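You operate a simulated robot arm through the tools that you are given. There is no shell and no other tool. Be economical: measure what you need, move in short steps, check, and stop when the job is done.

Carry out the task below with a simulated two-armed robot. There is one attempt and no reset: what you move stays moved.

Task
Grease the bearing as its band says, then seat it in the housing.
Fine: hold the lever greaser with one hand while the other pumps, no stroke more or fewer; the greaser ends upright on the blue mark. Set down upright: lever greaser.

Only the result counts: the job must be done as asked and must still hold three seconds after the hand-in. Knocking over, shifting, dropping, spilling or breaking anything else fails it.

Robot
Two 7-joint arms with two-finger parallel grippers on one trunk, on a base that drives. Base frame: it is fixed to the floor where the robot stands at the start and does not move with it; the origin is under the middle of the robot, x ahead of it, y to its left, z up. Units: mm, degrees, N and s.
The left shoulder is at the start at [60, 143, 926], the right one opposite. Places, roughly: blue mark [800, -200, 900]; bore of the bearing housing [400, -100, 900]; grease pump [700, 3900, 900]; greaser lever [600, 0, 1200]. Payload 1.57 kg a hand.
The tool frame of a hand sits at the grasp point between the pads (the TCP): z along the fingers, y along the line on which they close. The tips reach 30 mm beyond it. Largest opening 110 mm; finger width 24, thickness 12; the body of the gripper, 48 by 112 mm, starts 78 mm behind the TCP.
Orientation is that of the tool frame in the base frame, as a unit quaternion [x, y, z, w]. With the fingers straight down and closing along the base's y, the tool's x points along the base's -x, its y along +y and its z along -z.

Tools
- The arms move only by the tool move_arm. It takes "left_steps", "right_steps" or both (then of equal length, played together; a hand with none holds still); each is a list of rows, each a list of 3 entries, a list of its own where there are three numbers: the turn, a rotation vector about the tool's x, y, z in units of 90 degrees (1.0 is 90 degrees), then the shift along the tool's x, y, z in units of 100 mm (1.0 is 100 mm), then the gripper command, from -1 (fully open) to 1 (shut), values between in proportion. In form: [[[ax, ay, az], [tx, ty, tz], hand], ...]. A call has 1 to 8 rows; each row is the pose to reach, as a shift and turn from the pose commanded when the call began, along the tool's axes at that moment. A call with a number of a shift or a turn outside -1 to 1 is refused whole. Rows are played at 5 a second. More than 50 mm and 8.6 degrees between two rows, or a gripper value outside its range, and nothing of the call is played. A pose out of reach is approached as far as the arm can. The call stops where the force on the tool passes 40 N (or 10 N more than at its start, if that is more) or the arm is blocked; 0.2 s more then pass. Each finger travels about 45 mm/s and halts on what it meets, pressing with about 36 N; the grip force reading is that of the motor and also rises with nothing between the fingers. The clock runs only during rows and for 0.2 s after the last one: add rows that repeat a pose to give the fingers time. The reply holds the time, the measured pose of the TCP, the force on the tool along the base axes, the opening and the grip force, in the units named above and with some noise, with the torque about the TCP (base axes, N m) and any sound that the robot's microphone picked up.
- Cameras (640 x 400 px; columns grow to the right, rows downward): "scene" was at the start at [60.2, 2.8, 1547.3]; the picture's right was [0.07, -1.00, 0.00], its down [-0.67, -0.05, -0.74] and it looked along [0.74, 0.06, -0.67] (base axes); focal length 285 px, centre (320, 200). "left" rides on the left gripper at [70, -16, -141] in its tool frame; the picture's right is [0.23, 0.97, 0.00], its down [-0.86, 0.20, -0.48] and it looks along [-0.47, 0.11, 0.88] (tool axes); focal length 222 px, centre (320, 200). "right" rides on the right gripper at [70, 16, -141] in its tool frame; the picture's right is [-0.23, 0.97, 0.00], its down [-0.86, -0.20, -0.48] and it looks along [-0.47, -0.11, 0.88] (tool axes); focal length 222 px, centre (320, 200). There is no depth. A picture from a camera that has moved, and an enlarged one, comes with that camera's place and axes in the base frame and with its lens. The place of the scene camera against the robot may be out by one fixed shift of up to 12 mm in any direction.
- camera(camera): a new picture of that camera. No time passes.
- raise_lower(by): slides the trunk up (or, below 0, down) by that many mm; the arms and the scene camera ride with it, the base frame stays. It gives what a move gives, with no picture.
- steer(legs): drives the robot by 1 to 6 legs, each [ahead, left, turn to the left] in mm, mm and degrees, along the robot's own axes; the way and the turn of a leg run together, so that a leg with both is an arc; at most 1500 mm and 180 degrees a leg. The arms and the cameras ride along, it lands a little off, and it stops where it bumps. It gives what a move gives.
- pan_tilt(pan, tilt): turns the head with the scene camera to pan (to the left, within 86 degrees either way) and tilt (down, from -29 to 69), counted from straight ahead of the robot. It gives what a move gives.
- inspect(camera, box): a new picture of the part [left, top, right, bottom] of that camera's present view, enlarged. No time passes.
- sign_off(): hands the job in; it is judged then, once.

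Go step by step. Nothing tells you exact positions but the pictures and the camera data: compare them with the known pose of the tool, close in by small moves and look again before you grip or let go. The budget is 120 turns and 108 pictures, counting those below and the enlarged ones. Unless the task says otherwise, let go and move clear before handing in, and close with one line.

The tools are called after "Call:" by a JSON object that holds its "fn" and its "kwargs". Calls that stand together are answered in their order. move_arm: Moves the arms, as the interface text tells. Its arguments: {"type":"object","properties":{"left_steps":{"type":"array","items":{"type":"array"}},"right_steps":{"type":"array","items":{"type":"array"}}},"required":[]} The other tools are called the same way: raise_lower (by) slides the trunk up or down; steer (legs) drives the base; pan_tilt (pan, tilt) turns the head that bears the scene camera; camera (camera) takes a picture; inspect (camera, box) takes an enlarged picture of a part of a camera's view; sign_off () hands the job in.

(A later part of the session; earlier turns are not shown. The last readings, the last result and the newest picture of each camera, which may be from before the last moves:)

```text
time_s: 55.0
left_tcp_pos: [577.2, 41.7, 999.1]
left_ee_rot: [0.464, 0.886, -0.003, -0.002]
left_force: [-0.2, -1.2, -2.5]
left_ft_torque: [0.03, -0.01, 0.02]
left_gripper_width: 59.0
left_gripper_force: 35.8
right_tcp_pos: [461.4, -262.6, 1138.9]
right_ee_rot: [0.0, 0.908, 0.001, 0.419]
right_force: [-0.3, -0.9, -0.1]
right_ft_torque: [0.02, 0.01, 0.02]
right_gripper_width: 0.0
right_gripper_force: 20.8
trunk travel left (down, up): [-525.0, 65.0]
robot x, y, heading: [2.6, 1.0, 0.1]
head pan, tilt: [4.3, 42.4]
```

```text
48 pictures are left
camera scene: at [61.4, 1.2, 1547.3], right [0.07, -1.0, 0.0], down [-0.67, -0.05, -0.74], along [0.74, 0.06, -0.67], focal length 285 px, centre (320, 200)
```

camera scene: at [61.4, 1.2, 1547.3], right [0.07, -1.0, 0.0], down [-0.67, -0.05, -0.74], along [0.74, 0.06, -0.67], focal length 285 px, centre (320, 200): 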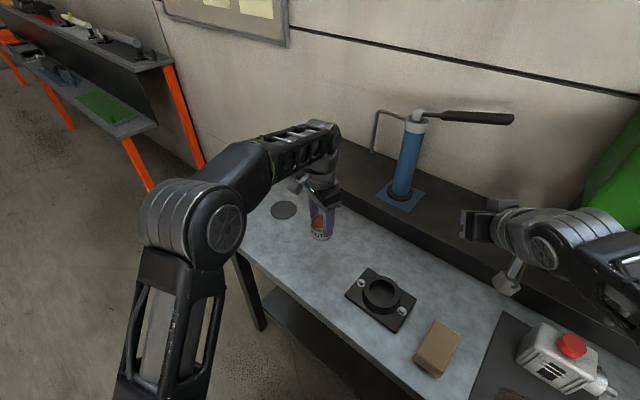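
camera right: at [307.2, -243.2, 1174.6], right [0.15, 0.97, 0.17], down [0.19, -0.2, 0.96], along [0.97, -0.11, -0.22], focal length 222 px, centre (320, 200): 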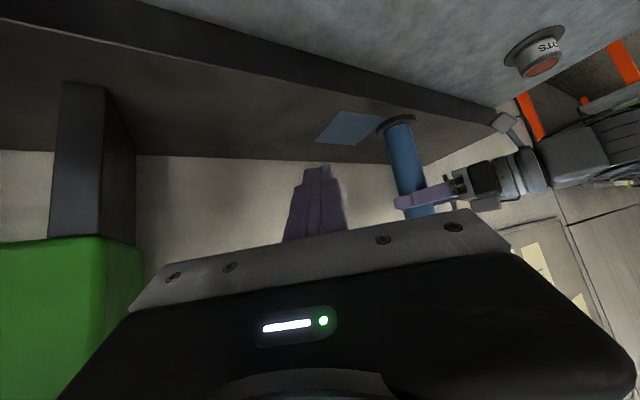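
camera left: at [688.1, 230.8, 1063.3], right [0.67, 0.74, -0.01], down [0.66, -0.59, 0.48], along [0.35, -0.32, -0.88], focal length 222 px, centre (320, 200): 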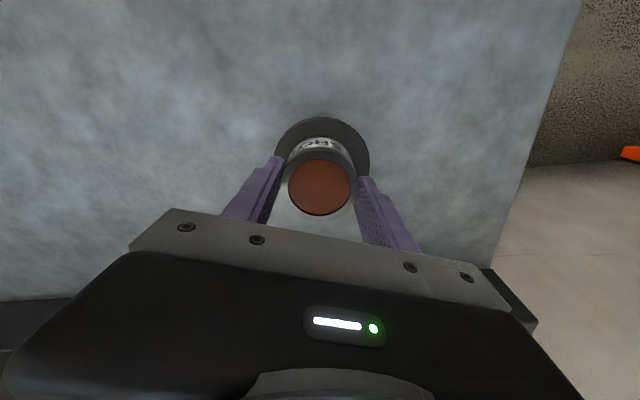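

Everything is in place. I'll shift the right hand further aside and bring the bearing toward the housing.

Call:
{"fn": "move_arm", "kwargs": {"left_steps": [[[0, 0, 0], [0, -0.25, 0], 1], [[0, 0, 0], [-0.05, -0.5, 0], 1], [[0, 0, 0], [-0.1, -0.75, 0], 1], [[0, 0, 0], [-0.15, -1.0, 0], 1]], "right_steps": [[[0, 0, 0], [0, -0.2, 0], 1], [[0, 0, 0], [0, -0.4, 0], 1], [[0, 0, 0], [0, -0.6, 0], 1], [[0, 0, 0], [0, -0.8, 0], 1]]}}

Call:
{"fn": "camera", "kwargs": {"camera": "left"}}

Call:
{"fn": "inspect", "kwargs": {"camera": "scene", "box": [300, 200, 440, 340]}}

```text
time_s: 56.0
left_tcp_pos: [503.6, -28.9, 1000.1]
left_ee_rot: [0.464, 0.886, -0.003, -0.003]
left_force: [0.5, -0.2, -3.0]
left_ft_torque: [0.02, -0.02, 0.02]
left_gripper_width: 59.0
left_gripper_force: 35.8
right_tcp_pos: [462.1, -343.0, 1138.7]
right_ee_rot: [0.0, 0.908, 0.0, 0.419]
right_force: [0.6, -0.2, -0.1]
right_ft_torque: [0.0, -0.01, 0.01]
right_gripper_width: 0.2
right_gripper_force: 21.4
trunk travel left (down, up): [-525.0, 65.0]
robot x, y, heading: [0.1, -1.5, 0.0]
head pan, tilt: [4.3, 42.4]
```

```text
47 pictures are left
camera left: at [450.9, 19.8, 1141.9], right [0.67, 0.74, -0.01], down [0.65, -0.59, 0.48], along [0.35, -0.32, -0.88], focal length 222 px, centre (320, 200)
```

left: 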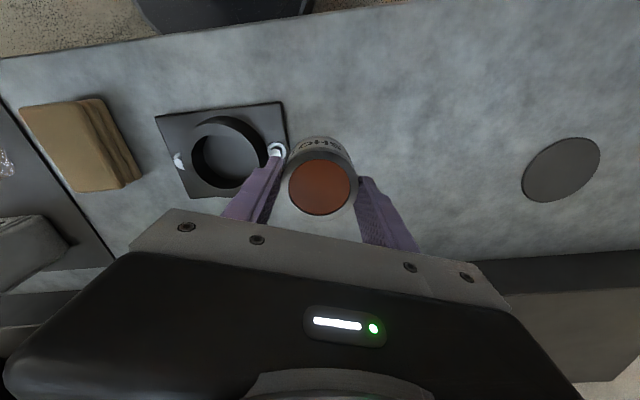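

```text
2.86 times, centred on (370, 270) of scene
camera zoom: at [62.3, 1.9, 1547.3], right [0.07, -1.0, 0.0], down [-0.67, -0.05, -0.74], along [0.74, 0.06, -0.67], focal length 815 px, centre (177, 0)
```

zoom: 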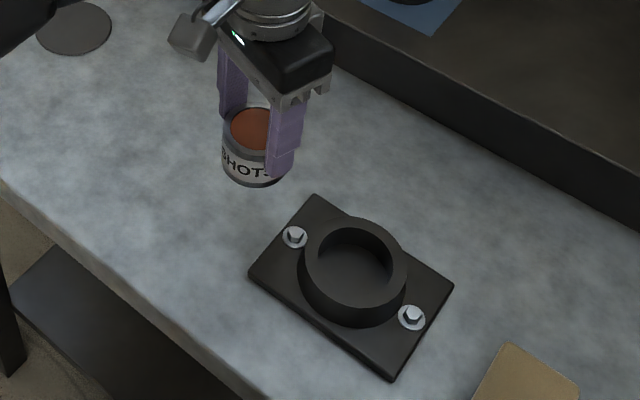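

Call:
{"fn": "inspect", "kwargs": {"camera": "left", "box": [140, 90, 300, 210]}}

Call:
{"fn": "inspect", "kwargs": {"camera": "scene", "box": [340, 255, 420, 335]}}

```text
3.33 times, centred on (220, 150) of left
camera zoom: at [450.9, 19.8, 1141.9], right [0.67, 0.74, -0.01], down [0.65, -0.59, 0.48], along [0.35, -0.32, -0.88], focal length 740 px, centre (653, 367)
```

zoom: 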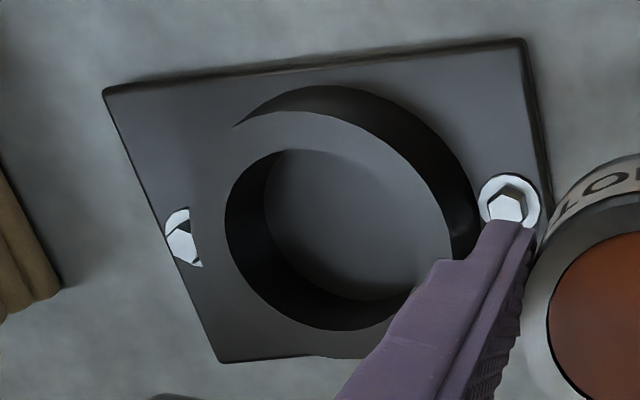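

```text
5.00 times, centred on (380, 295) of scene
camera zoom: at [62.3, 1.9, 1547.3], right [0.07, -1.0, 0.0], down [-0.67, -0.05, -0.74], along [0.74, 0.06, -0.67], focal length 1427 px, centre (20, -275)
```

zoom: 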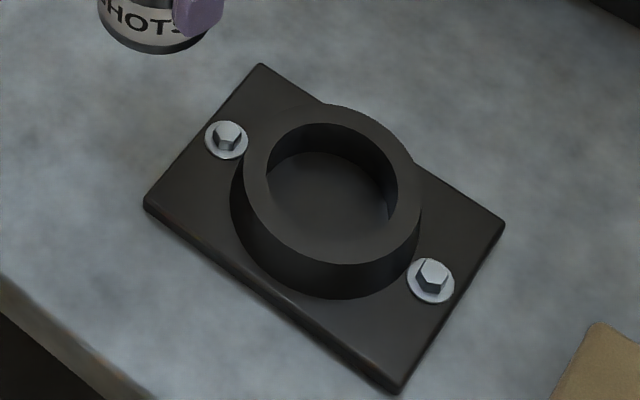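

To locate the bore without height ambiguity, I'll move so the left camera looks straight down on it.

Call:
{"fn": "move_arm", "kwargs": {"left_steps": [[[0, 0, 0], [-0.25, -0.22, 0], 1], [[0, 0, 0], [-0.5, -0.45, 0], 1], [[0, 0, 0], [-0.75, -0.67, 0], 1], [[0, 0, 0], [-1.0, -0.89, 0], 1], [[0, 0, 0], [-1.0, -0.89, 0], 1]]}}

Call:
{"fn": "camera", "kwargs": {"camera": "left"}}

Call:
{"fn": "inspect", "kwargs": {"camera": "left", "box": [240, 20, 400, 140]}}

```text
time_s: 57.2
left_tcp_pos: [486.5, -160.8, 999.1]
left_ee_rot: [0.464, 0.886, -0.004, -0.003]
left_force: [-0.1, -0.1, -2.9]
left_ft_torque: [0.01, 0.01, 0.01]
left_gripper_width: 59.1
left_gripper_force: 36.1
right_tcp_pos: [460.4, -342.2, 1137.4]
right_ee_rot: [0.0, 0.908, 0.0, 0.419]
right_force: [0.1, -0.6, 1.0]
right_ft_torque: [0.01, 0.02, -0.01]
right_gripper_width: 0.1
right_gripper_force: 21.2
trunk travel left (down, up): [-525.0, 65.0]
robot x, y, heading: [2.6, -5.4, -0.1]
head pan, tilt: [4.3, 42.4]
```

```text
43 pictures are left
camera left: at [434.4, -110.7, 1142.2], right [0.67, 0.74, -0.01], down [0.65, -0.59, 0.48], along [0.35, -0.32, -0.88], focal length 222 px, centre (320, 200)
```

left: 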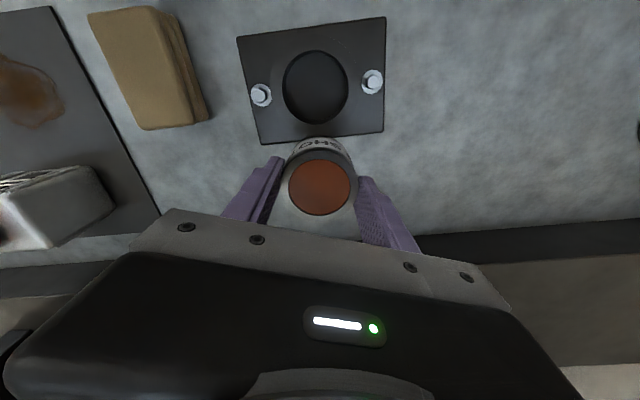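

```text
3.33 times, centred on (320, 80) of left
camera zoom: at [434.4, -110.7, 1142.2], right [0.67, 0.74, -0.01], down [0.65, -0.59, 0.48], along [0.35, -0.32, -0.88], focal length 740 px, centre (320, 600)
```

zoom: 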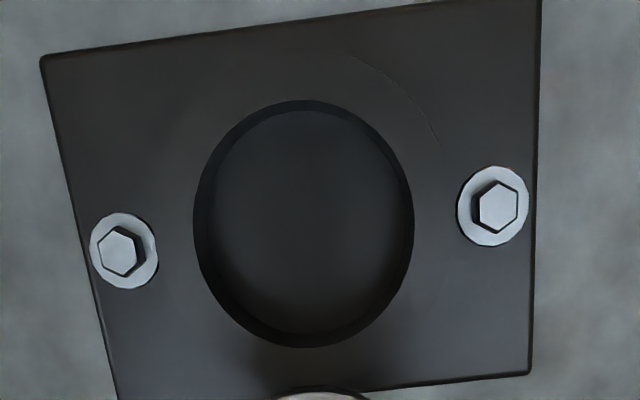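

The bore centre is offset from the TCP by about +60 mm (tool x) and -18.5 mm (tool y). Move over it and lower to just above the rim.

Call:
{"fn": "move_arm", "kwargs": {"left_steps": [[[0, 0, 0], [0.2, -0.06, 0], 1], [[0, 0, 0], [0.4, -0.12, 0], 1], [[0, 0, 0], [0.597, -0.185, 0], 1], [[0, 0, 0], [0.597, -0.185, 0.2], 1], [[0, 0, 0], [0.597, -0.185, 0.4], 1], [[0, 0, 0], [0.597, -0.185, 0.48], 1], [[0, 0, 0], [0.597, -0.185, 0.48], 1]]}}

Call:
{"fn": "camera", "kwargs": {"camera": "left"}}

Call:
{"fn": "inspect", "kwargs": {"camera": "scene", "box": [330, 230, 430, 330]}}

Call:
{"fn": "camera", "kwargs": {"camera": "right"}}

```text
time_s: 58.8
left_tcp_pos: [438.1, -122.5, 955.5]
left_ee_rot: [0.465, 0.886, -0.004, 0.002]
left_force: [1.8, 4.4, 31.8]
left_ft_torque: [0.31, -0.51, -0.01]
left_gripper_width: 59.4
left_gripper_force: 36.3
right_tcp_pos: [459.6, -340.6, 1140.6]
right_ee_rot: [0.0, 0.908, 0.001, 0.419]
right_force: [-0.2, 0.9, -0.1]
right_ft_torque: [-0.02, 0.01, 0.0]
right_gripper_width: 0.0
right_gripper_force: 21.0
trunk travel left (down, up): [-525.0, 65.0]
robot x, y, heading: [3.6, 0.7, 0.0]
head pan, tilt: [4.3, 42.4]
```

```text
41 pictures are left
camera left: at [384.6, -73.5, 1097.9], right [0.67, 0.74, -0.01], down [0.65, -0.58, 0.48], along [0.35, -0.33, -0.88], focal length 222 px, centre (320, 200)
```

left: 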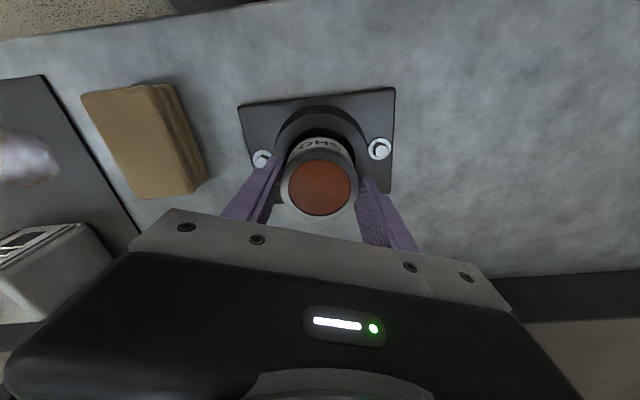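

```text
4.00 times, centred on (380, 280) of scene
camera zoom: at [59.7, 4.0, 1547.9], right [0.07, -1.0, 0.0], down [-0.67, -0.05, -0.74], along [0.74, 0.05, -0.67], focal length 1141 px, centre (80, -120)
```

zoom: 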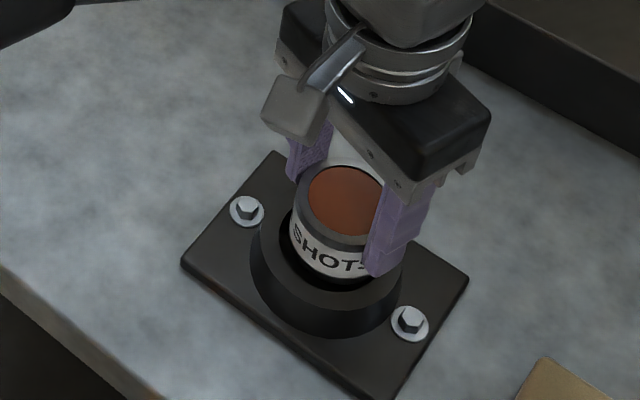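

```text
39 pictures are left
camera right: at [306.1, -322.9, 1176.2], right [0.15, 0.97, 0.17], down [0.19, -0.2, 0.96], along [0.97, -0.11, -0.21], focal length 222 px, centre (320, 200)
```

right: 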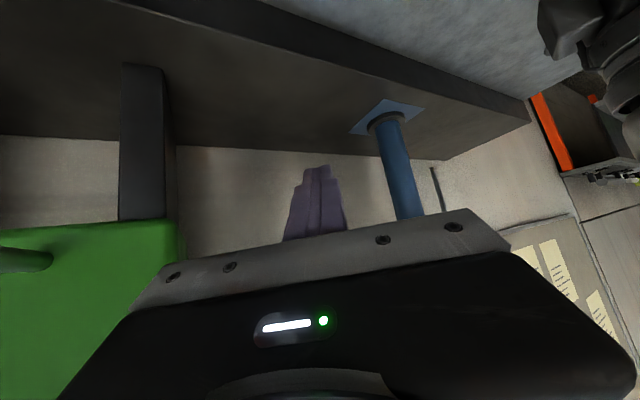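

The bearing touched the rim (32 N) rather than dropping in. I'll back off 6 mm and look closely at the misalignment.

Call:
{"fn": "move_arm", "kwargs": {"left_steps": [[[0, 0, 0], [0, 0, -0.04], 1], [[0, 0, 0], [0, 0, -0.08], 1], [[0, 0, 0], [0, 0, -0.08], 1]]}}

Call:
{"fn": "inspect", "kwargs": {"camera": "left", "box": [230, 80, 410, 220]}}

Call:
{"fn": "inspect", "kwargs": {"camera": "scene", "box": [350, 255, 430, 325]}}

```text
time_s: 59.6
left_tcp_pos: [438.0, -122.1, 958.2]
left_ee_rot: [0.464, 0.886, -0.003, -0.005]
left_force: [-0.2, 0.3, -3.2]
left_ft_torque: [0.02, -0.01, 0.0]
left_gripper_width: 59.3
left_gripper_force: 36.0
right_tcp_pos: [461.3, -342.7, 1137.1]
right_ee_rot: [0.0, 0.908, 0.001, 0.418]
right_force: [-0.3, -0.5, 0.0]
right_ft_torque: [0.02, 0.0, 0.0]
right_gripper_width: 0.0
right_gripper_force: 21.5
trunk travel left (down, up): [-525.0, 65.0]
robot x, y, heading: [3.8, -0.2, -0.1]
head pan, tilt: [4.3, 42.4]
```

```text
2.86 times, centred on (320, 150) of left
camera zoom: at [385.5, -73.4, 1101.2], right [0.67, 0.74, -0.01], down [0.66, -0.59, 0.47], along [0.34, -0.32, -0.88], focal length 635 px, centre (320, 343)
```

zoom: 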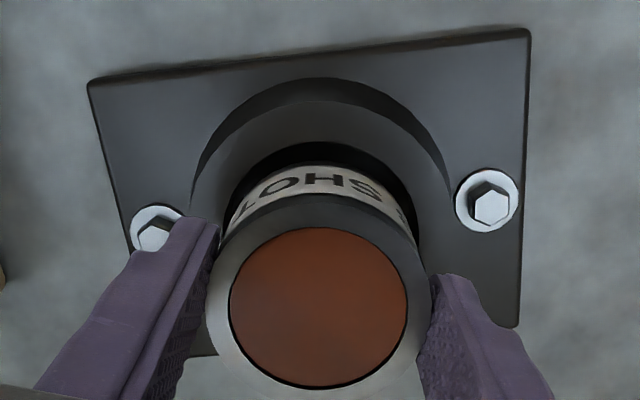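

```text
5.71 times, centred on (390, 290) of scene
camera zoom: at [62.3, 2.3, 1547.0], right [0.07, -1.0, 0.0], down [-0.67, -0.05, -0.74], along [0.74, 0.05, -0.67], focal length 1631 px, centre (-80, -314)
```

zoom: 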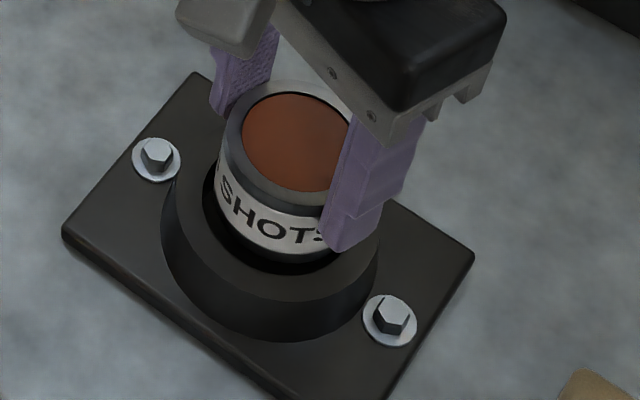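

Call:
{"fn": "inspect", "kwargs": {"camera": "left", "box": [285, 115, 355, 165]}}

Call:
{"fn": "inspect", "kwargs": {"camera": "scene", "box": [370, 272, 410, 312]}}

```text
8.00 times, centred on (320, 140) of left
camera zoom: at [385.5, -73.4, 1101.2], right [0.67, 0.74, -0.01], down [0.66, -0.59, 0.47], along [0.34, -0.32, -0.88], focal length 1777 px, centre (320, 680)
```

zoom: 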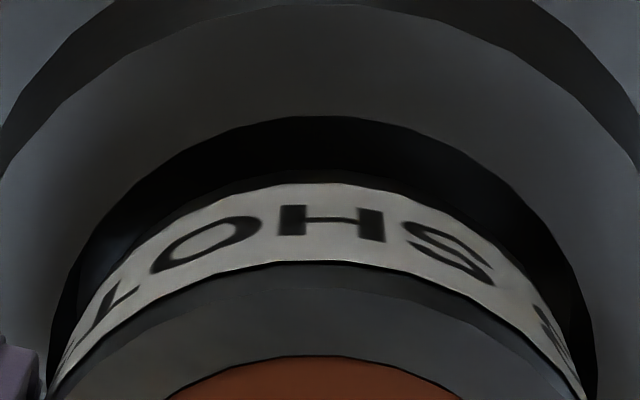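

```text
10.00 times, centred on (390, 292) of scene
camera zoom: at [62.3, 2.3, 1547.0], right [0.07, -1.0, 0.0], down [-0.67, -0.05, -0.74], along [0.74, 0.05, -0.67], focal length 2854 px, centre (-380, -720)
```

zoom: 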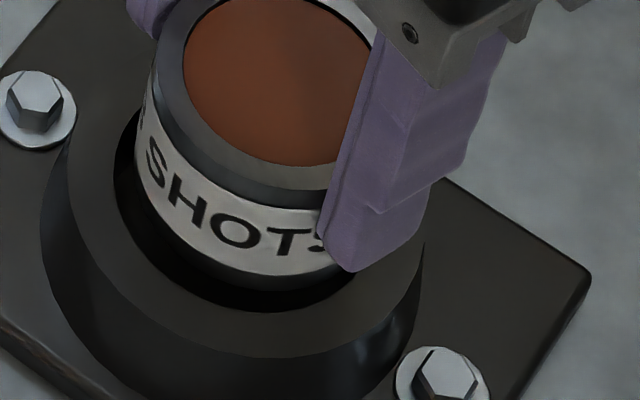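

Both views show the bearing about 3 mm off, with the wide gap on the tool +x side. Shift +2.8 mm in x, +0.6 mm in y and lower again gently.

Call:
{"fn": "move_arm", "kwargs": {"left_steps": [[[0, 0, 0], [0.028, 0.006, 0], 1], [[0, 0, 0], [0.028, 0.006, 0], 1], [[0, 0, 0], [0.028, 0.006, 0.03], 1], [[0, 0, 0], [0.028, 0.006, 0.06], 1], [[0, 0, 0], [0.028, 0.006, 0.09], 1]]}}

```text
time_s: 60.8
left_tcp_pos: [436.0, -119.5, 954.1]
left_ee_rot: [0.464, 0.886, -0.005, 0.002]
left_force: [-0.7, 3.3, 31.4]
left_ft_torque: [0.26, -0.47, -0.02]
left_gripper_width: 59.7
left_gripper_force: 36.0
right_tcp_pos: [459.1, -341.1, 1139.5]
right_ee_rot: [0.001, 0.908, -0.001, 0.419]
right_force: [0.7, 0.6, 0.1]
right_ft_torque: [0.0, 0.01, 0.01]
right_gripper_width: 0.0
right_gripper_force: 21.3
trunk travel left (down, up): [-525.0, 65.0]
robot x, y, heading: [3.5, 0.0, 0.1]
head pan, tilt: [4.3, 42.4]
```

Still touching; the torque says the contact lies on the base +x side. Lift slightly, shift 2.5 mm toward -x, and retry.

Call:
{"fn": "move_arm", "kwargs": {"left_steps": [[[0, 0, 0], [0, 0, -0.06], 1], [[0, 0, 0], [0.014, -0.02, -0.06], 1], [[0, 0, 0], [0.014, -0.02, -0.03], 1], [[0, 0, 0], [0.014, -0.02, 0.0], 1], [[0, 0, 0], [0.014, -0.02, 0.02], 1], [[0, 0, 0], [0.014, -0.02, 0.04], 1]]}}

Call:
{"fn": "inspect", "kwargs": {"camera": "scene", "box": [370, 272, 410, 312]}}

Call:
{"fn": "inspect", "kwargs": {"camera": "left", "box": [285, 115, 355, 165]}}

```text
time_s: 62.2
left_tcp_pos: [434.5, -119.3, 949.2]
left_ee_rot: [0.464, 0.886, -0.004, 0.0]
left_force: [1.2, 1.2, 31.5]
left_ft_torque: [-0.21, 0.4, -0.05]
left_gripper_width: 59.1
left_gripper_force: 36.2
right_tcp_pos: [459.9, -341.8, 1138.9]
right_ee_rot: [0.0, 0.908, 0.0, 0.419]
right_force: [1.0, -0.3, 0.5]
right_ft_torque: [0.0, -0.03, -0.01]
right_gripper_width: 0.1
right_gripper_force: 21.2
trunk travel left (down, up): [-525.0, 65.0]
robot x, y, heading: [1.8, 1.1, -0.3]
head pan, tilt: [4.3, 42.4]
```

```text
10.00 times, centred on (390, 292) of scene
camera zoom: at [60.2, 3.5, 1547.6], right [0.07, -1.0, 0.0], down [-0.67, -0.05, -0.74], along [0.74, 0.05, -0.67], focal length 2854 px, centre (-380, -720)
```

zoom: 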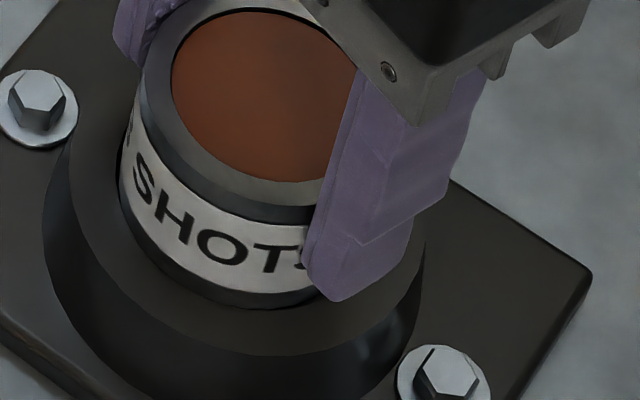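

```text
8.00 times, centred on (320, 140) of left
camera zoom: at [381.1, -69.6, 1091.7], right [0.67, 0.74, -0.01], down [0.65, -0.59, 0.48], along [0.35, -0.33, -0.88], focal length 1777 px, centre (320, 680)
```

zoom: 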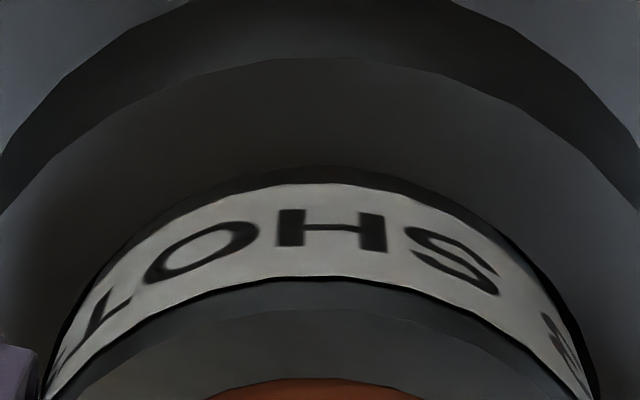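

It went 5 mm deeper, and contact is now on the opposite (-tool y) side, so it's close. Ease up, nudge +1 mm in y and -0.8 mm in x, and lower.

Call:
{"fn": "move_arm", "kwargs": {"left_steps": [[[0, 0, 0], [0, 0, -0.03], 1], [[0, 0, 0], [-0.008, 0.01, -0.03], 1], [[0, 0, 0], [-0.008, 0.01, 0.0], 1], [[0, 0, 0], [-0.008, 0.01, 0.03], 1], [[0, 0, 0], [-0.008, 0.01, 0.06], 1], [[0, 0, 0], [-0.008, 0.01, 0.09], 1]]}}

```text
time_s: 63.6
left_tcp_pos: [435.2, -121.5, 942.8]
left_ee_rot: [0.464, 0.886, -0.005, 0.001]
left_force: [-4.2, 3.8, 15.7]
left_ft_torque: [-0.18, 0.57, -0.18]
left_gripper_width: 59.4
left_gripper_force: 36.2
right_tcp_pos: [459.8, -341.4, 1138.5]
right_ee_rot: [0.0, 0.908, 0.001, 0.419]
right_force: [-0.2, 0.1, 0.5]
right_ft_torque: [0.05, 0.0, -0.01]
right_gripper_width: 0.0
right_gripper_force: 21.7
trunk travel left (down, up): [-525.0, 65.0]
robot x, y, heading: [4.1, -1.7, 0.2]
head pan, tilt: [4.3, 42.4]
stopped in row 6 (left hand): the force on the tool passed its limit (the readings are from after the stop); the commanded pose is now the measured one
```

It's entering (z 943). Take a look to see what's touching now.

Call:
{"fn": "inspect", "kwargs": {"camera": "scene", "box": [355, 255, 425, 325]}}

Call:
{"fn": "inspect", "kwargs": {"camera": "left", "box": [240, 100, 400, 220]}}

```text
5.71 times, centred on (390, 290) of scene
camera zoom: at [61.5, 3.0, 1546.9], right [0.07, -1.0, 0.0], down [-0.67, -0.05, -0.74], along [0.74, 0.05, -0.67], focal length 1631 px, centre (-80, -314)
```

zoom: 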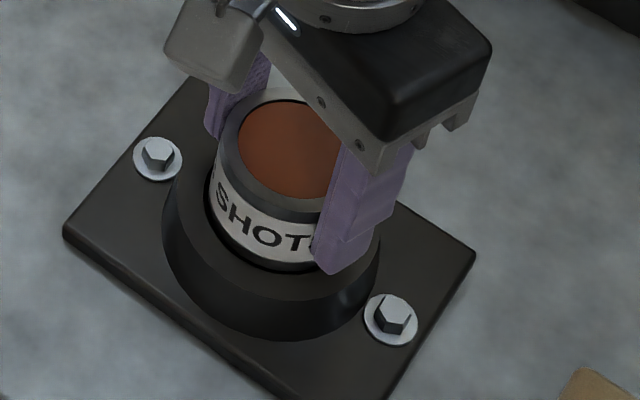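

```text
3.33 times, centred on (320, 160) of left
camera zoom: at [382.5, -70.9, 1085.2], right [0.67, 0.74, -0.01], down [0.65, -0.59, 0.48], along [0.35, -0.33, -0.88], focal length 740 px, centre (320, 333)
```

zoom: 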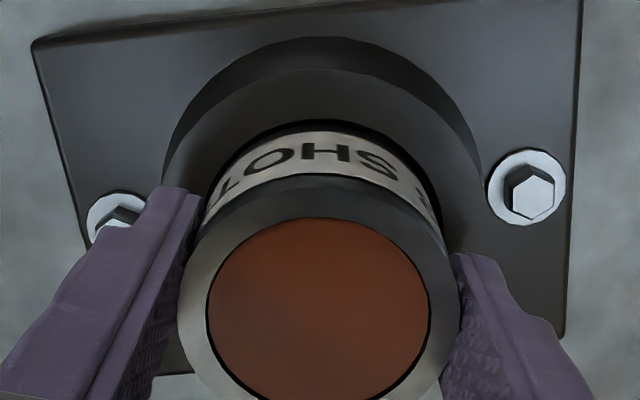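

The fingertips have reached the rim, with the bearing about 12 mm into the bore. I'll lift 1.5 mm to unload the tips, release, and let it settle.

Call:
{"fn": "move_arm", "kwargs": {"left_steps": [[[0, 0, 0], [0, 0, -0.015], 1], [[0, 0, 0], [0, 0, -0.015], 0.4], [[0, 0, 0], [0, 0, -0.015], 0], [[0, 0, 0], [0, 0, -0.015], -0.4], [[0, 0, 0], [0, 0, -0.015], -0.4]]}}

Call:
{"fn": "inspect", "kwargs": {"camera": "scene", "box": [355, 255, 425, 325]}}

Call:
{"fn": "inspect", "kwargs": {"camera": "left", "box": [240, 100, 400, 220]}}

```text
time_s: 64.8
left_tcp_pos: [436.0, -119.3, 943.2]
left_ee_rot: [0.465, 0.886, -0.004, -0.001]
left_force: [0.1, -0.6, -0.8]
left_ft_torque: [0.01, 0.04, 0.03]
left_gripper_width: 76.9
left_gripper_force: 0.1
right_tcp_pos: [461.2, -342.0, 1138.0]
right_ee_rot: [0.0, 0.908, 0.0, 0.419]
right_force: [-0.4, 0.4, 0.0]
right_ft_torque: [-0.01, 0.02, -0.03]
right_gripper_width: 0.2
right_gripper_force: 21.6
trunk travel left (down, up): [-525.0, 65.0]
robot x, y, heading: [1.5, 2.9, 0.2]
head pan, tilt: [4.3, 42.4]
```

```text
5.71 times, centred on (390, 290) of scene
camera zoom: at [62.2, 2.5, 1547.2], right [0.07, -1.0, 0.0], down [-0.67, -0.05, -0.74], along [0.74, 0.06, -0.67], focal length 1631 px, centre (-80, -314)
```

zoom: 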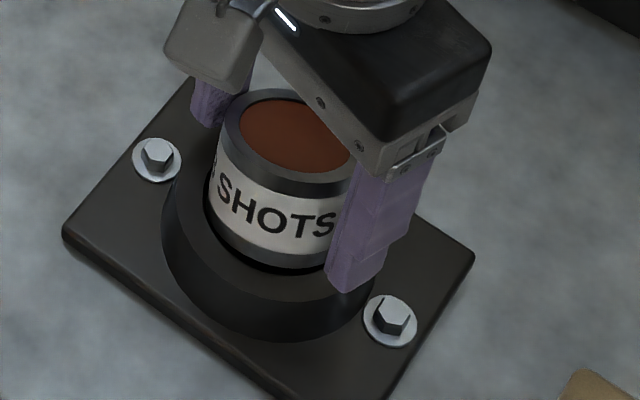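

```text
3.33 times, centred on (320, 160) of left
camera zoom: at [382.9, -71.2, 1085.5], right [0.67, 0.74, -0.01], down [0.65, -0.59, 0.48], along [0.35, -0.33, -0.88], focal length 740 px, centre (320, 333)
```

zoom: 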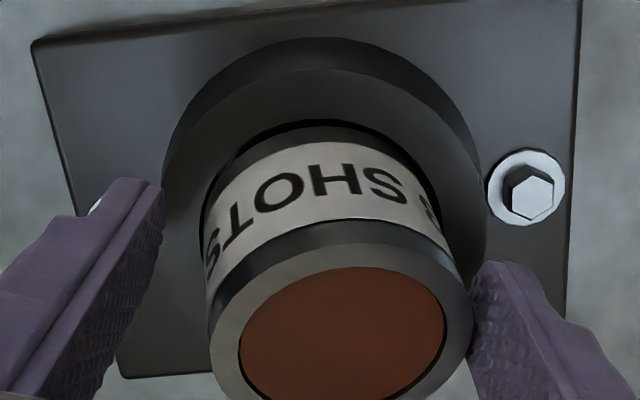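

The bearing sits in the bore but tilted. I'll lift the hand clear and study it.

Call:
{"fn": "move_arm", "kwargs": {"left_steps": [[[0, 0, 0], [0, 0, 0], -0.8], [[0, 0, 0], [0, 0, -0.2], -1], [[0, 0, 0], [0, 0, -0.45], -1], [[0, 0, 0], [0, 0, -0.6], -1], [[0, 0, 0], [-0.3, 0, -0.6], -1]]}}

Call:
{"fn": "camera", "kwargs": {"camera": "left"}}

Call:
{"fn": "inspect", "kwargs": {"camera": "scene", "box": [350, 255, 430, 325]}}

Call:
{"fn": "inspect", "kwargs": {"camera": "left", "box": [240, 70, 400, 200]}}

```text
time_s: 66.0
left_tcp_pos: [452.8, -145.2, 1003.3]
left_ee_rot: [0.464, 0.886, -0.005, -0.001]
left_force: [-0.2, -0.9, 0.1]
left_ft_torque: [0.0, 0.02, -0.03]
left_gripper_width: 109.8
left_gripper_force: 0.0
right_tcp_pos: [462.3, -344.0, 1137.7]
right_ee_rot: [0.001, 0.908, 0.0, 0.419]
right_force: [0.2, 0.7, -0.1]
right_ft_torque: [0.02, -0.02, 0.0]
right_gripper_width: 0.0
right_gripper_force: 21.2
trunk travel left (down, up): [-525.0, 65.0]
robot x, y, heading: [-0.5, -0.3, 0.1]
head pan, tilt: [4.3, 42.4]
```

```text
28 pictures are left
camera left: at [400.0, -96.6, 1145.6], right [0.67, 0.74, -0.01], down [0.65, -0.59, 0.48], along [0.35, -0.33, -0.88], focal length 222 px, centre (320, 200)
```

left: 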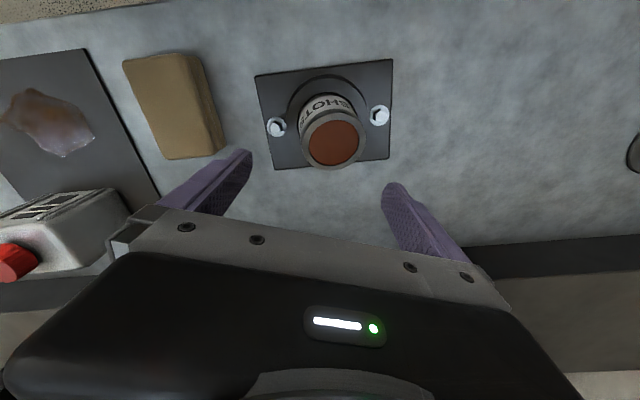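

```text
5.71 times, centred on (390, 290) of scene
camera zoom: at [62.9, 1.4, 1547.2], right [0.07, -1.0, 0.0], down [-0.67, -0.05, -0.74], along [0.74, 0.06, -0.67], focal length 1631 px, centre (-80, -314)
```

zoom: 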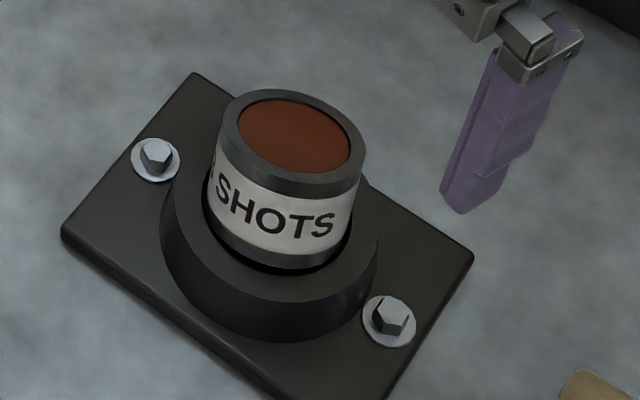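

```text
3.08 times, centred on (320, 135) of left
camera zoom: at [400.0, -96.6, 1145.6], right [0.67, 0.74, -0.01], down [0.65, -0.59, 0.48], along [0.35, -0.33, -0.88], focal length 684 px, centre (320, 400)
```

zoom: 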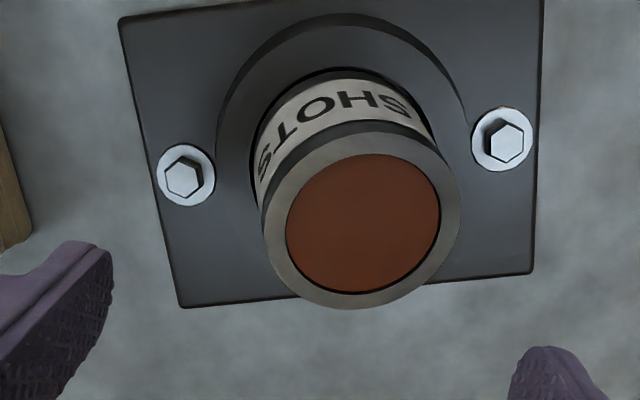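

The bearing leans about 10° toward base +x, wedged. I'll turn the left hand so it closes along that lean direction; the parallel pads will then straighten it.

Call:
{"fn": "move_arm", "kwargs": {"left_steps": [[[0, 0, 0.08], [0.1, 0, 0], -1], [[0, 0, 0.16], [0.2, 0, 0], -1], [[0, 0, 0.24], [0.3, 0, 0], -1], [[0, 0, 0.32], [0.3, 0, 0], -1], [[0, 0, 0.4], [0.3, 0, 0], -1], [[0, 0, 0.48], [0.3, 0, 0], -1], [[0, 0, 0.56], [0.3, 0, 0], -1], [[0, 0, 0.56], [0.3, 0, 0], -1]]}}

Call:
{"fn": "camera", "kwargs": {"camera": "left"}}

```text
time_s: 67.8
left_tcp_pos: [437.4, -120.8, 1003.4]
left_ee_rot: [0.797, 0.604, -0.005, 0.001]
left_force: [0.2, 0.5, 0.4]
left_ft_torque: [0.01, 0.0, 0.01]
left_gripper_width: 110.2
left_gripper_force: 0.1
right_tcp_pos: [461.8, -342.2, 1138.7]
right_ee_rot: [0.001, 0.908, 0.0, 0.418]
right_force: [0.2, 0.8, -0.7]
right_ft_torque: [0.01, 0.01, -0.03]
right_gripper_width: 0.0
right_gripper_force: 21.4
trunk travel left (down, up): [-525.0, 65.0]
robot x, y, heading: [2.6, -0.7, -0.2]
head pan, tilt: [4.3, 42.4]
```

```text
25 pictures are left
camera left: at [440.1, -47.2, 1145.2], right [1.0, -0.05, 0.0], down [-0.04, -0.87, 0.49], along [-0.03, -0.48, -0.87], focal length 222 px, centre (320, 200)
```

left: 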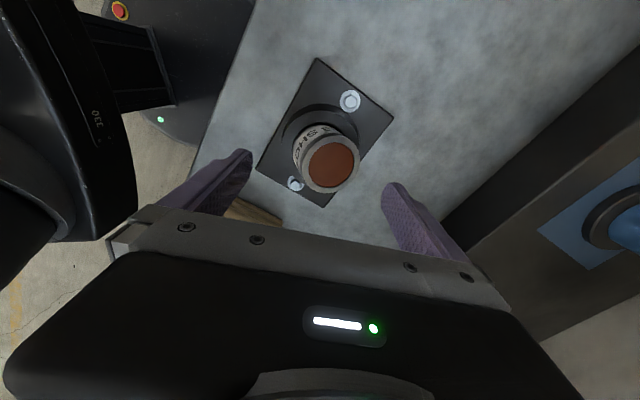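

Confirmed: the top leans ~11 mm toward +x, right along the closing axis now. Descend so the tips overlap the top ~15 mm and close.

Call:
{"fn": "move_arm", "kwargs": {"left_steps": [[[0, 0, 0], [0, -0.01, 0.2], -1], [[0, 0, 0], [0, -0.015, 0.4], -1], [[0, 0, 0], [0, -0.015, 0.54], -1], [[0, 0, 0], [0, -0.015, 0.54], -0.6], [[0, 0, 0], [0, -0.015, 0.54], -0.2], [[0, 0, 0], [0, -0.015, 0.54], 0.2], [[0, 0, 0], [0, -0.015, 0.54], 1], [[0, 0, 0], [0, -0.015, 0.54], 1]]}}

Call:
{"fn": "inspect", "kwargs": {"camera": "scene", "box": [350, 255, 430, 325]}}

Call:
{"fn": "inspect", "kwargs": {"camera": "left", "box": [240, 100, 400, 220]}}

```text
time_s: 69.6
left_tcp_pos: [433.2, -119.8, 948.4]
left_ee_rot: [0.797, 0.604, -0.004, 0.0]
left_force: [-1.2, 0.2, 0.5]
left_ft_torque: [0.04, 0.08, -0.01]
left_gripper_width: 61.8
left_gripper_force: 23.1
right_tcp_pos: [460.1, -341.4, 1138.1]
right_ee_rot: [0.0, 0.908, 0.0, 0.419]
right_force: [0.6, -0.2, 0.2]
right_ft_torque: [-0.05, 0.03, 0.02]
right_gripper_width: 0.0
right_gripper_force: 21.1
trunk travel left (down, up): [-525.0, 65.0]
robot x, y, heading: [1.9, -3.3, 0.1]
head pan, tilt: [4.3, 42.4]
```

```text
5.71 times, centred on (390, 290) of scene
camera zoom: at [61.9, 2.6, 1547.3], right [0.07, -1.0, 0.0], down [-0.67, -0.05, -0.74], along [0.74, 0.06, -0.67], focal length 1631 px, centre (-80, -314)
```

zoom: 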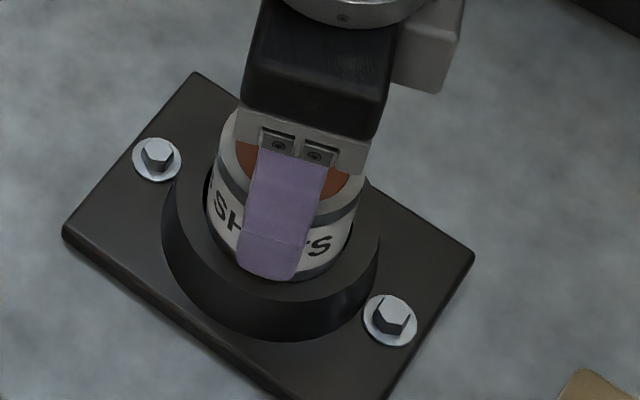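

```text
3.33 times, centred on (320, 160) of left
camera zoom: at [437.0, -47.3, 1090.6], right [1.0, -0.05, -0.01], down [-0.04, -0.87, 0.48], along [-0.03, -0.48, -0.88], focal length 740 px, centre (320, 333)
```

zoom: 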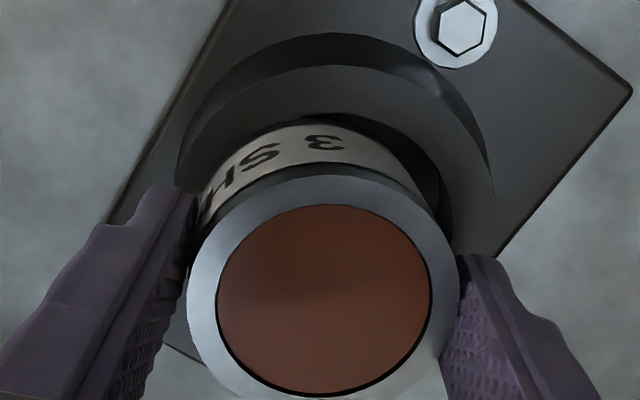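

The bearing is nearly upright now. I'll let the grip finish, nudge +1.5 mm toward +x (where the gap is), and press down gently.

Call:
{"fn": "move_arm", "kwargs": {"left_steps": [[[0, 0, 0], [0, 0, 0], 1], [[0, 0, 0], [0, 0.015, 0], 1], [[0, 0, 0], [0, 0.015, 0.03], 1], [[0, 0, 0], [0, 0.015, 0.06], 1], [[0, 0, 0], [0, 0.015, 0.09], 1], [[0, 0, 0], [0, 0.015, 0.12], 1]]}}

```text
time_s: 70.8
left_tcp_pos: [434.6, -121.7, 943.5]
left_ee_rot: [0.797, 0.604, -0.004, 0.005]
left_force: [-5.3, 3.9, 15.2]
left_ft_torque: [0.54, 0.57, 0.04]
left_gripper_width: 58.9
left_gripper_force: 36.0
right_tcp_pos: [459.8, -342.3, 1139.4]
right_ee_rot: [0.001, 0.908, -0.001, 0.419]
right_force: [1.1, 0.5, -0.8]
right_ft_torque: [0.03, 0.01, 0.01]
right_gripper_width: 0.3
right_gripper_force: 21.5
trunk travel left (down, up): [-525.0, 65.0]
robot x, y, heading: [3.5, 0.4, 0.2]
head pan, tilt: [4.3, 42.4]
stopped in row 6 (left hand): the force on the tool passed its limit (the readings are from after the stop); the commanded pose is now the measured one
```

Upright grip (58.9 mm) and some progress; the side load shows where it rubs. Ease up, shift slightly toward (-x, +y), and press again.

Call:
{"fn": "move_arm", "kwargs": {"left_steps": [[[0, 0, 0], [0, 0, -0.02], 1], [[0, 0, 0], [0.007, -0.012, -0.02], 1], [[0, 0, 0], [0.007, -0.012, 0.01], 1], [[0, 0, 0], [0.007, -0.012, 0.04], 1], [[0, 0, 0], [0.007, -0.012, 0.07], 1], [[0, 0, 0], [0.007, -0.012, 0.1], 1]]}}

Call:
{"fn": "inspect", "kwargs": {"camera": "left", "box": [240, 100, 400, 220]}}

Call:
{"fn": "inspect", "kwargs": {"camera": "scene", "box": [350, 255, 430, 325]}}

```text
time_s: 71.9
left_tcp_pos: [435.2, -120.4, 943.9]
left_ee_rot: [0.797, 0.604, -0.004, 0.008]
left_force: [-5.1, 4.4, 16.9]
left_ft_torque: [0.53, 0.7, 0.03]
left_gripper_width: 59.1
left_gripper_force: 35.5
right_tcp_pos: [460.2, -341.5, 1139.5]
right_ee_rot: [0.001, 0.908, -0.001, 0.419]
right_force: [0.3, -0.8, -0.7]
right_ft_torque: [0.03, -0.01, 0.01]
right_gripper_width: 0.2
right_gripper_force: 21.1
trunk travel left (down, up): [-525.0, 65.0]
robot x, y, heading: [4.5, -4.4, 0.1]
head pan, tilt: [4.3, 42.4]
stopped in row 5 (left hand): the force on the tool passed its limit (the readings are from after the stop); the commanded pose is now the measured one
```

```text
3.33 times, centred on (320, 160) of left
camera zoom: at [437.6, -46.8, 1084.7], right [1.0, -0.04, 0.01], down [-0.04, -0.87, 0.49], along [-0.02, -0.49, -0.87], focal length 740 px, centre (320, 333)
```

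zoom: 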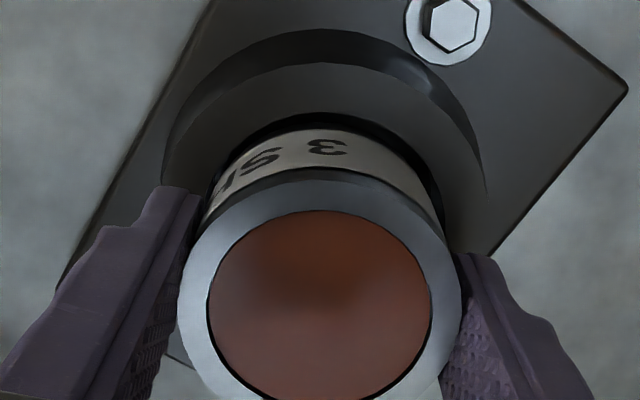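

```text
5.71 times, centred on (390, 290) of scene
camera zoom: at [60.8, 3.3, 1547.3], right [0.07, -1.0, 0.0], down [-0.67, -0.05, -0.74], along [0.74, 0.05, -0.67], focal length 1631 px, centre (-80, -314)
```

zoom: 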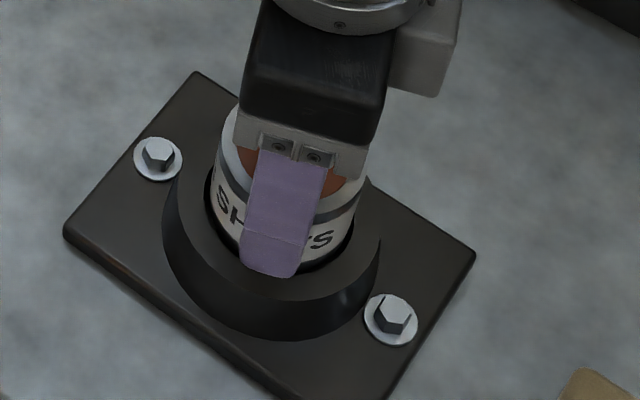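

The hand stops at the same height (943.5) each time, so the fingertips are landing on the rim (z≈913). I'll loosen just slightly, raise 11 mm, and re-grip higher on the bearing.

Call:
{"fn": "move_arm", "kwargs": {"left_steps": [[[0, 0, 0], [0, 0, -0.015], 1], [[0, 0, 0], [0, 0, -0.015], -0.16], [[0, 0, 0], [0, 0, -0.015], -0.16], [[0, 0, 0], [0, 0, -0.07], -0.16], [[0, 0, 0], [0, 0, -0.12], -0.16], [[0, 0, 0], [0, 0, -0.12], 1], [[0, 0, 0], [0, 0, -0.12], 1], [[0, 0, 0], [0, 0, -0.12], 1]]}}

Call:
{"fn": "inspect", "kwargs": {"camera": "left", "box": [240, 100, 400, 220]}}

Call:
{"fn": "inspect", "kwargs": {"camera": "scene", "box": [350, 255, 430, 325]}}

```text
time_s: 73.7
left_tcp_pos: [437.4, -120.5, 953.1]
left_ee_rot: [0.797, 0.604, -0.003, 0.007]
left_force: [0.1, 0.4, 0.4]
left_ft_torque: [0.06, 0.02, 0.03]
left_gripper_width: 60.6
left_gripper_force: 36.0
right_tcp_pos: [461.2, -343.1, 1138.8]
right_ee_rot: [0.001, 0.908, 0.0, 0.419]
right_force: [-0.5, -0.3, 0.3]
right_ft_torque: [0.0, 0.01, -0.04]
right_gripper_width: 0.2
right_gripper_force: 21.2
trunk travel left (down, up): [-525.0, 65.0]
robot x, y, heading: [3.6, 3.7, -0.2]
head pan, tilt: [4.3, 42.4]
```

```text
3.33 times, centred on (320, 160) of left
camera zoom: at [439.1, -46.5, 1094.7], right [1.0, -0.04, 0.0], down [-0.04, -0.87, 0.49], along [-0.02, -0.49, -0.87], focal length 740 px, centre (320, 333)
```

zoom: 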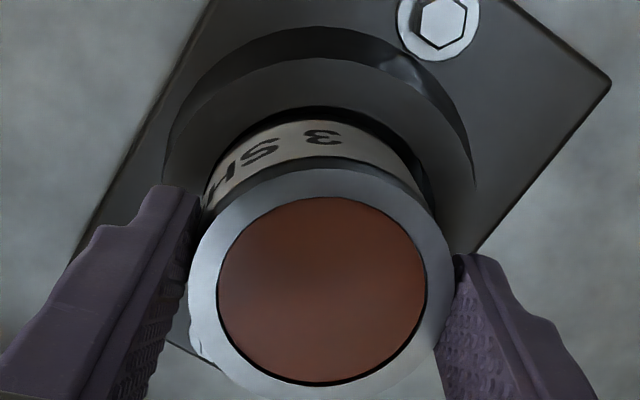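

```text
5.71 times, centred on (390, 290) of scene
camera zoom: at [62.3, 2.6, 1547.3], right [0.07, -1.0, 0.0], down [-0.67, -0.05, -0.74], along [0.74, 0.06, -0.67], focal length 1631 px, centre (-80, -314)
```

zoom: 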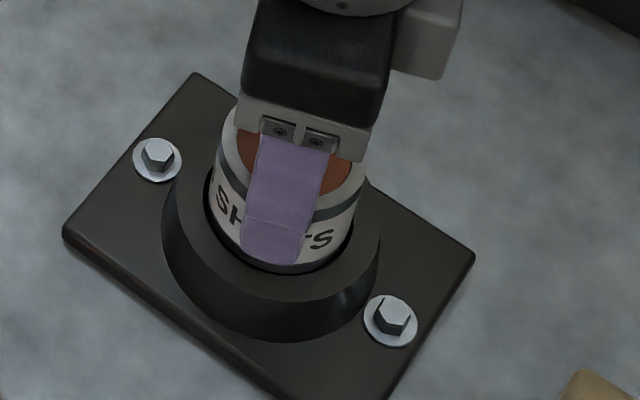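

Re-gripped higher. I'll correct the hand's small accumulated tilt and press down.

Call:
{"fn": "move_arm", "kwargs": {"left_steps": [[[0.005, 0.0084, 0], [0, 0, 0], 1], [[0.005, 0.0084, 0], [0, -0.005, 0.03], 1], [[0.005, 0.0084, 0], [0, -0.005, 0.06], 1], [[0.005, 0.0084, 0], [0, -0.005, 0.09], 1], [[0.005, 0.0084, 0], [0, -0.005, 0.12], 1]]}}

```text
time_s: 74.9
left_tcp_pos: [435.8, -121.1, 943.7]
left_ee_rot: [0.797, 0.604, 0.0, 0.004]
left_force: [-0.2, 1.2, 33.3]
left_ft_torque: [0.25, 0.82, -0.02]
left_gripper_width: 59.4
left_gripper_force: 36.3
right_tcp_pos: [459.3, -341.7, 1138.5]
right_ee_rot: [0.0, 0.908, 0.0, 0.42]
right_force: [0.4, 0.7, -0.1]
right_ft_torque: [0.02, -0.01, 0.01]
right_gripper_width: 0.0
right_gripper_force: 21.8
trunk travel left (down, up): [-525.0, 65.0]
robot x, y, heading: [1.0, -3.8, 0.1]
head pan, tilt: [4.3, 42.4]
```

Contact is now exactly at the -x fingertip on the rim, so the bearing moved ~9 mm deeper. Loosen, rise clear of the top, and look.

Call:
{"fn": "move_arm", "kwargs": {"left_steps": [[[0, 0, 0], [0, 0, -0.015], 1], [[0, 0, 0], [0, 0, -0.015], -0.18], [[0, 0, 0], [0, 0, -0.015], -0.18], [[0, 0, 0], [0, 0, -0.12], -0.18], [[0, 0, 0], [0, 0, -0.3], -0.18]]}}

Call:
{"fn": "inspect", "kwargs": {"camera": "left", "box": [240, 100, 400, 220]}}

Call:
{"fn": "inspect", "kwargs": {"camera": "scene", "box": [350, 255, 430, 325]}}

```text
time_s: 76.1
left_tcp_pos: [437.9, -121.0, 971.1]
left_ee_rot: [0.797, 0.603, 0.0, 0.0]
left_force: [0.2, -0.3, -0.1]
left_ft_torque: [0.0, 0.03, -0.01]
left_gripper_width: 64.9
left_gripper_force: 0.1
right_tcp_pos: [461.2, -341.3, 1138.3]
right_ee_rot: [0.001, 0.908, 0.0, 0.419]
right_force: [-0.5, 0.2, 0.3]
right_ft_torque: [0.0, 0.03, 0.01]
right_gripper_width: 0.1
right_gripper_force: 20.9
trunk travel left (down, up): [-525.0, 65.0]
robot x, y, heading: [-0.9, -0.4, -0.1]
head pan, tilt: [4.3, 42.4]
```

```text
3.33 times, centred on (320, 160) of left
camera zoom: at [439.2, -49.4, 1113.5], right [1.0, -0.05, 0.0], down [-0.04, -0.88, 0.48], along [-0.02, -0.48, -0.88], focal length 740 px, centre (320, 333)
```

zoom: 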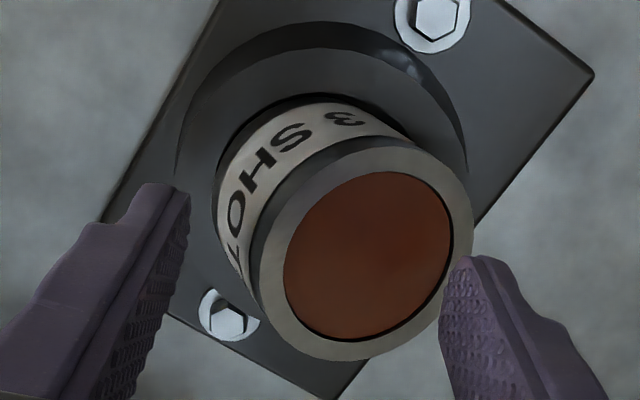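

```text
5.71 times, centred on (390, 290) of scene
camera zoom: at [62.4, 2.6, 1547.2], right [0.07, -1.0, 0.0], down [-0.67, -0.05, -0.74], along [0.74, 0.06, -0.67], focal length 1631 px, centre (-80, -314)
```

zoom: 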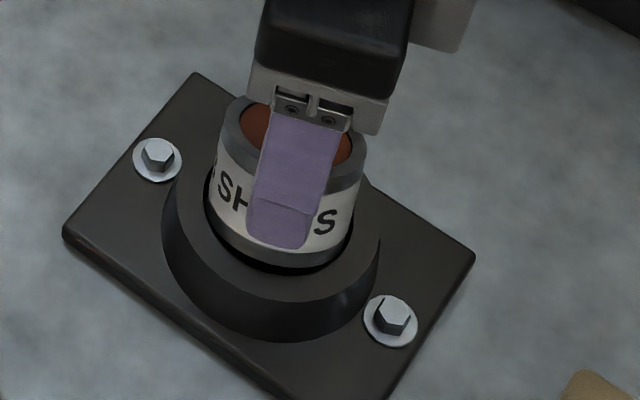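

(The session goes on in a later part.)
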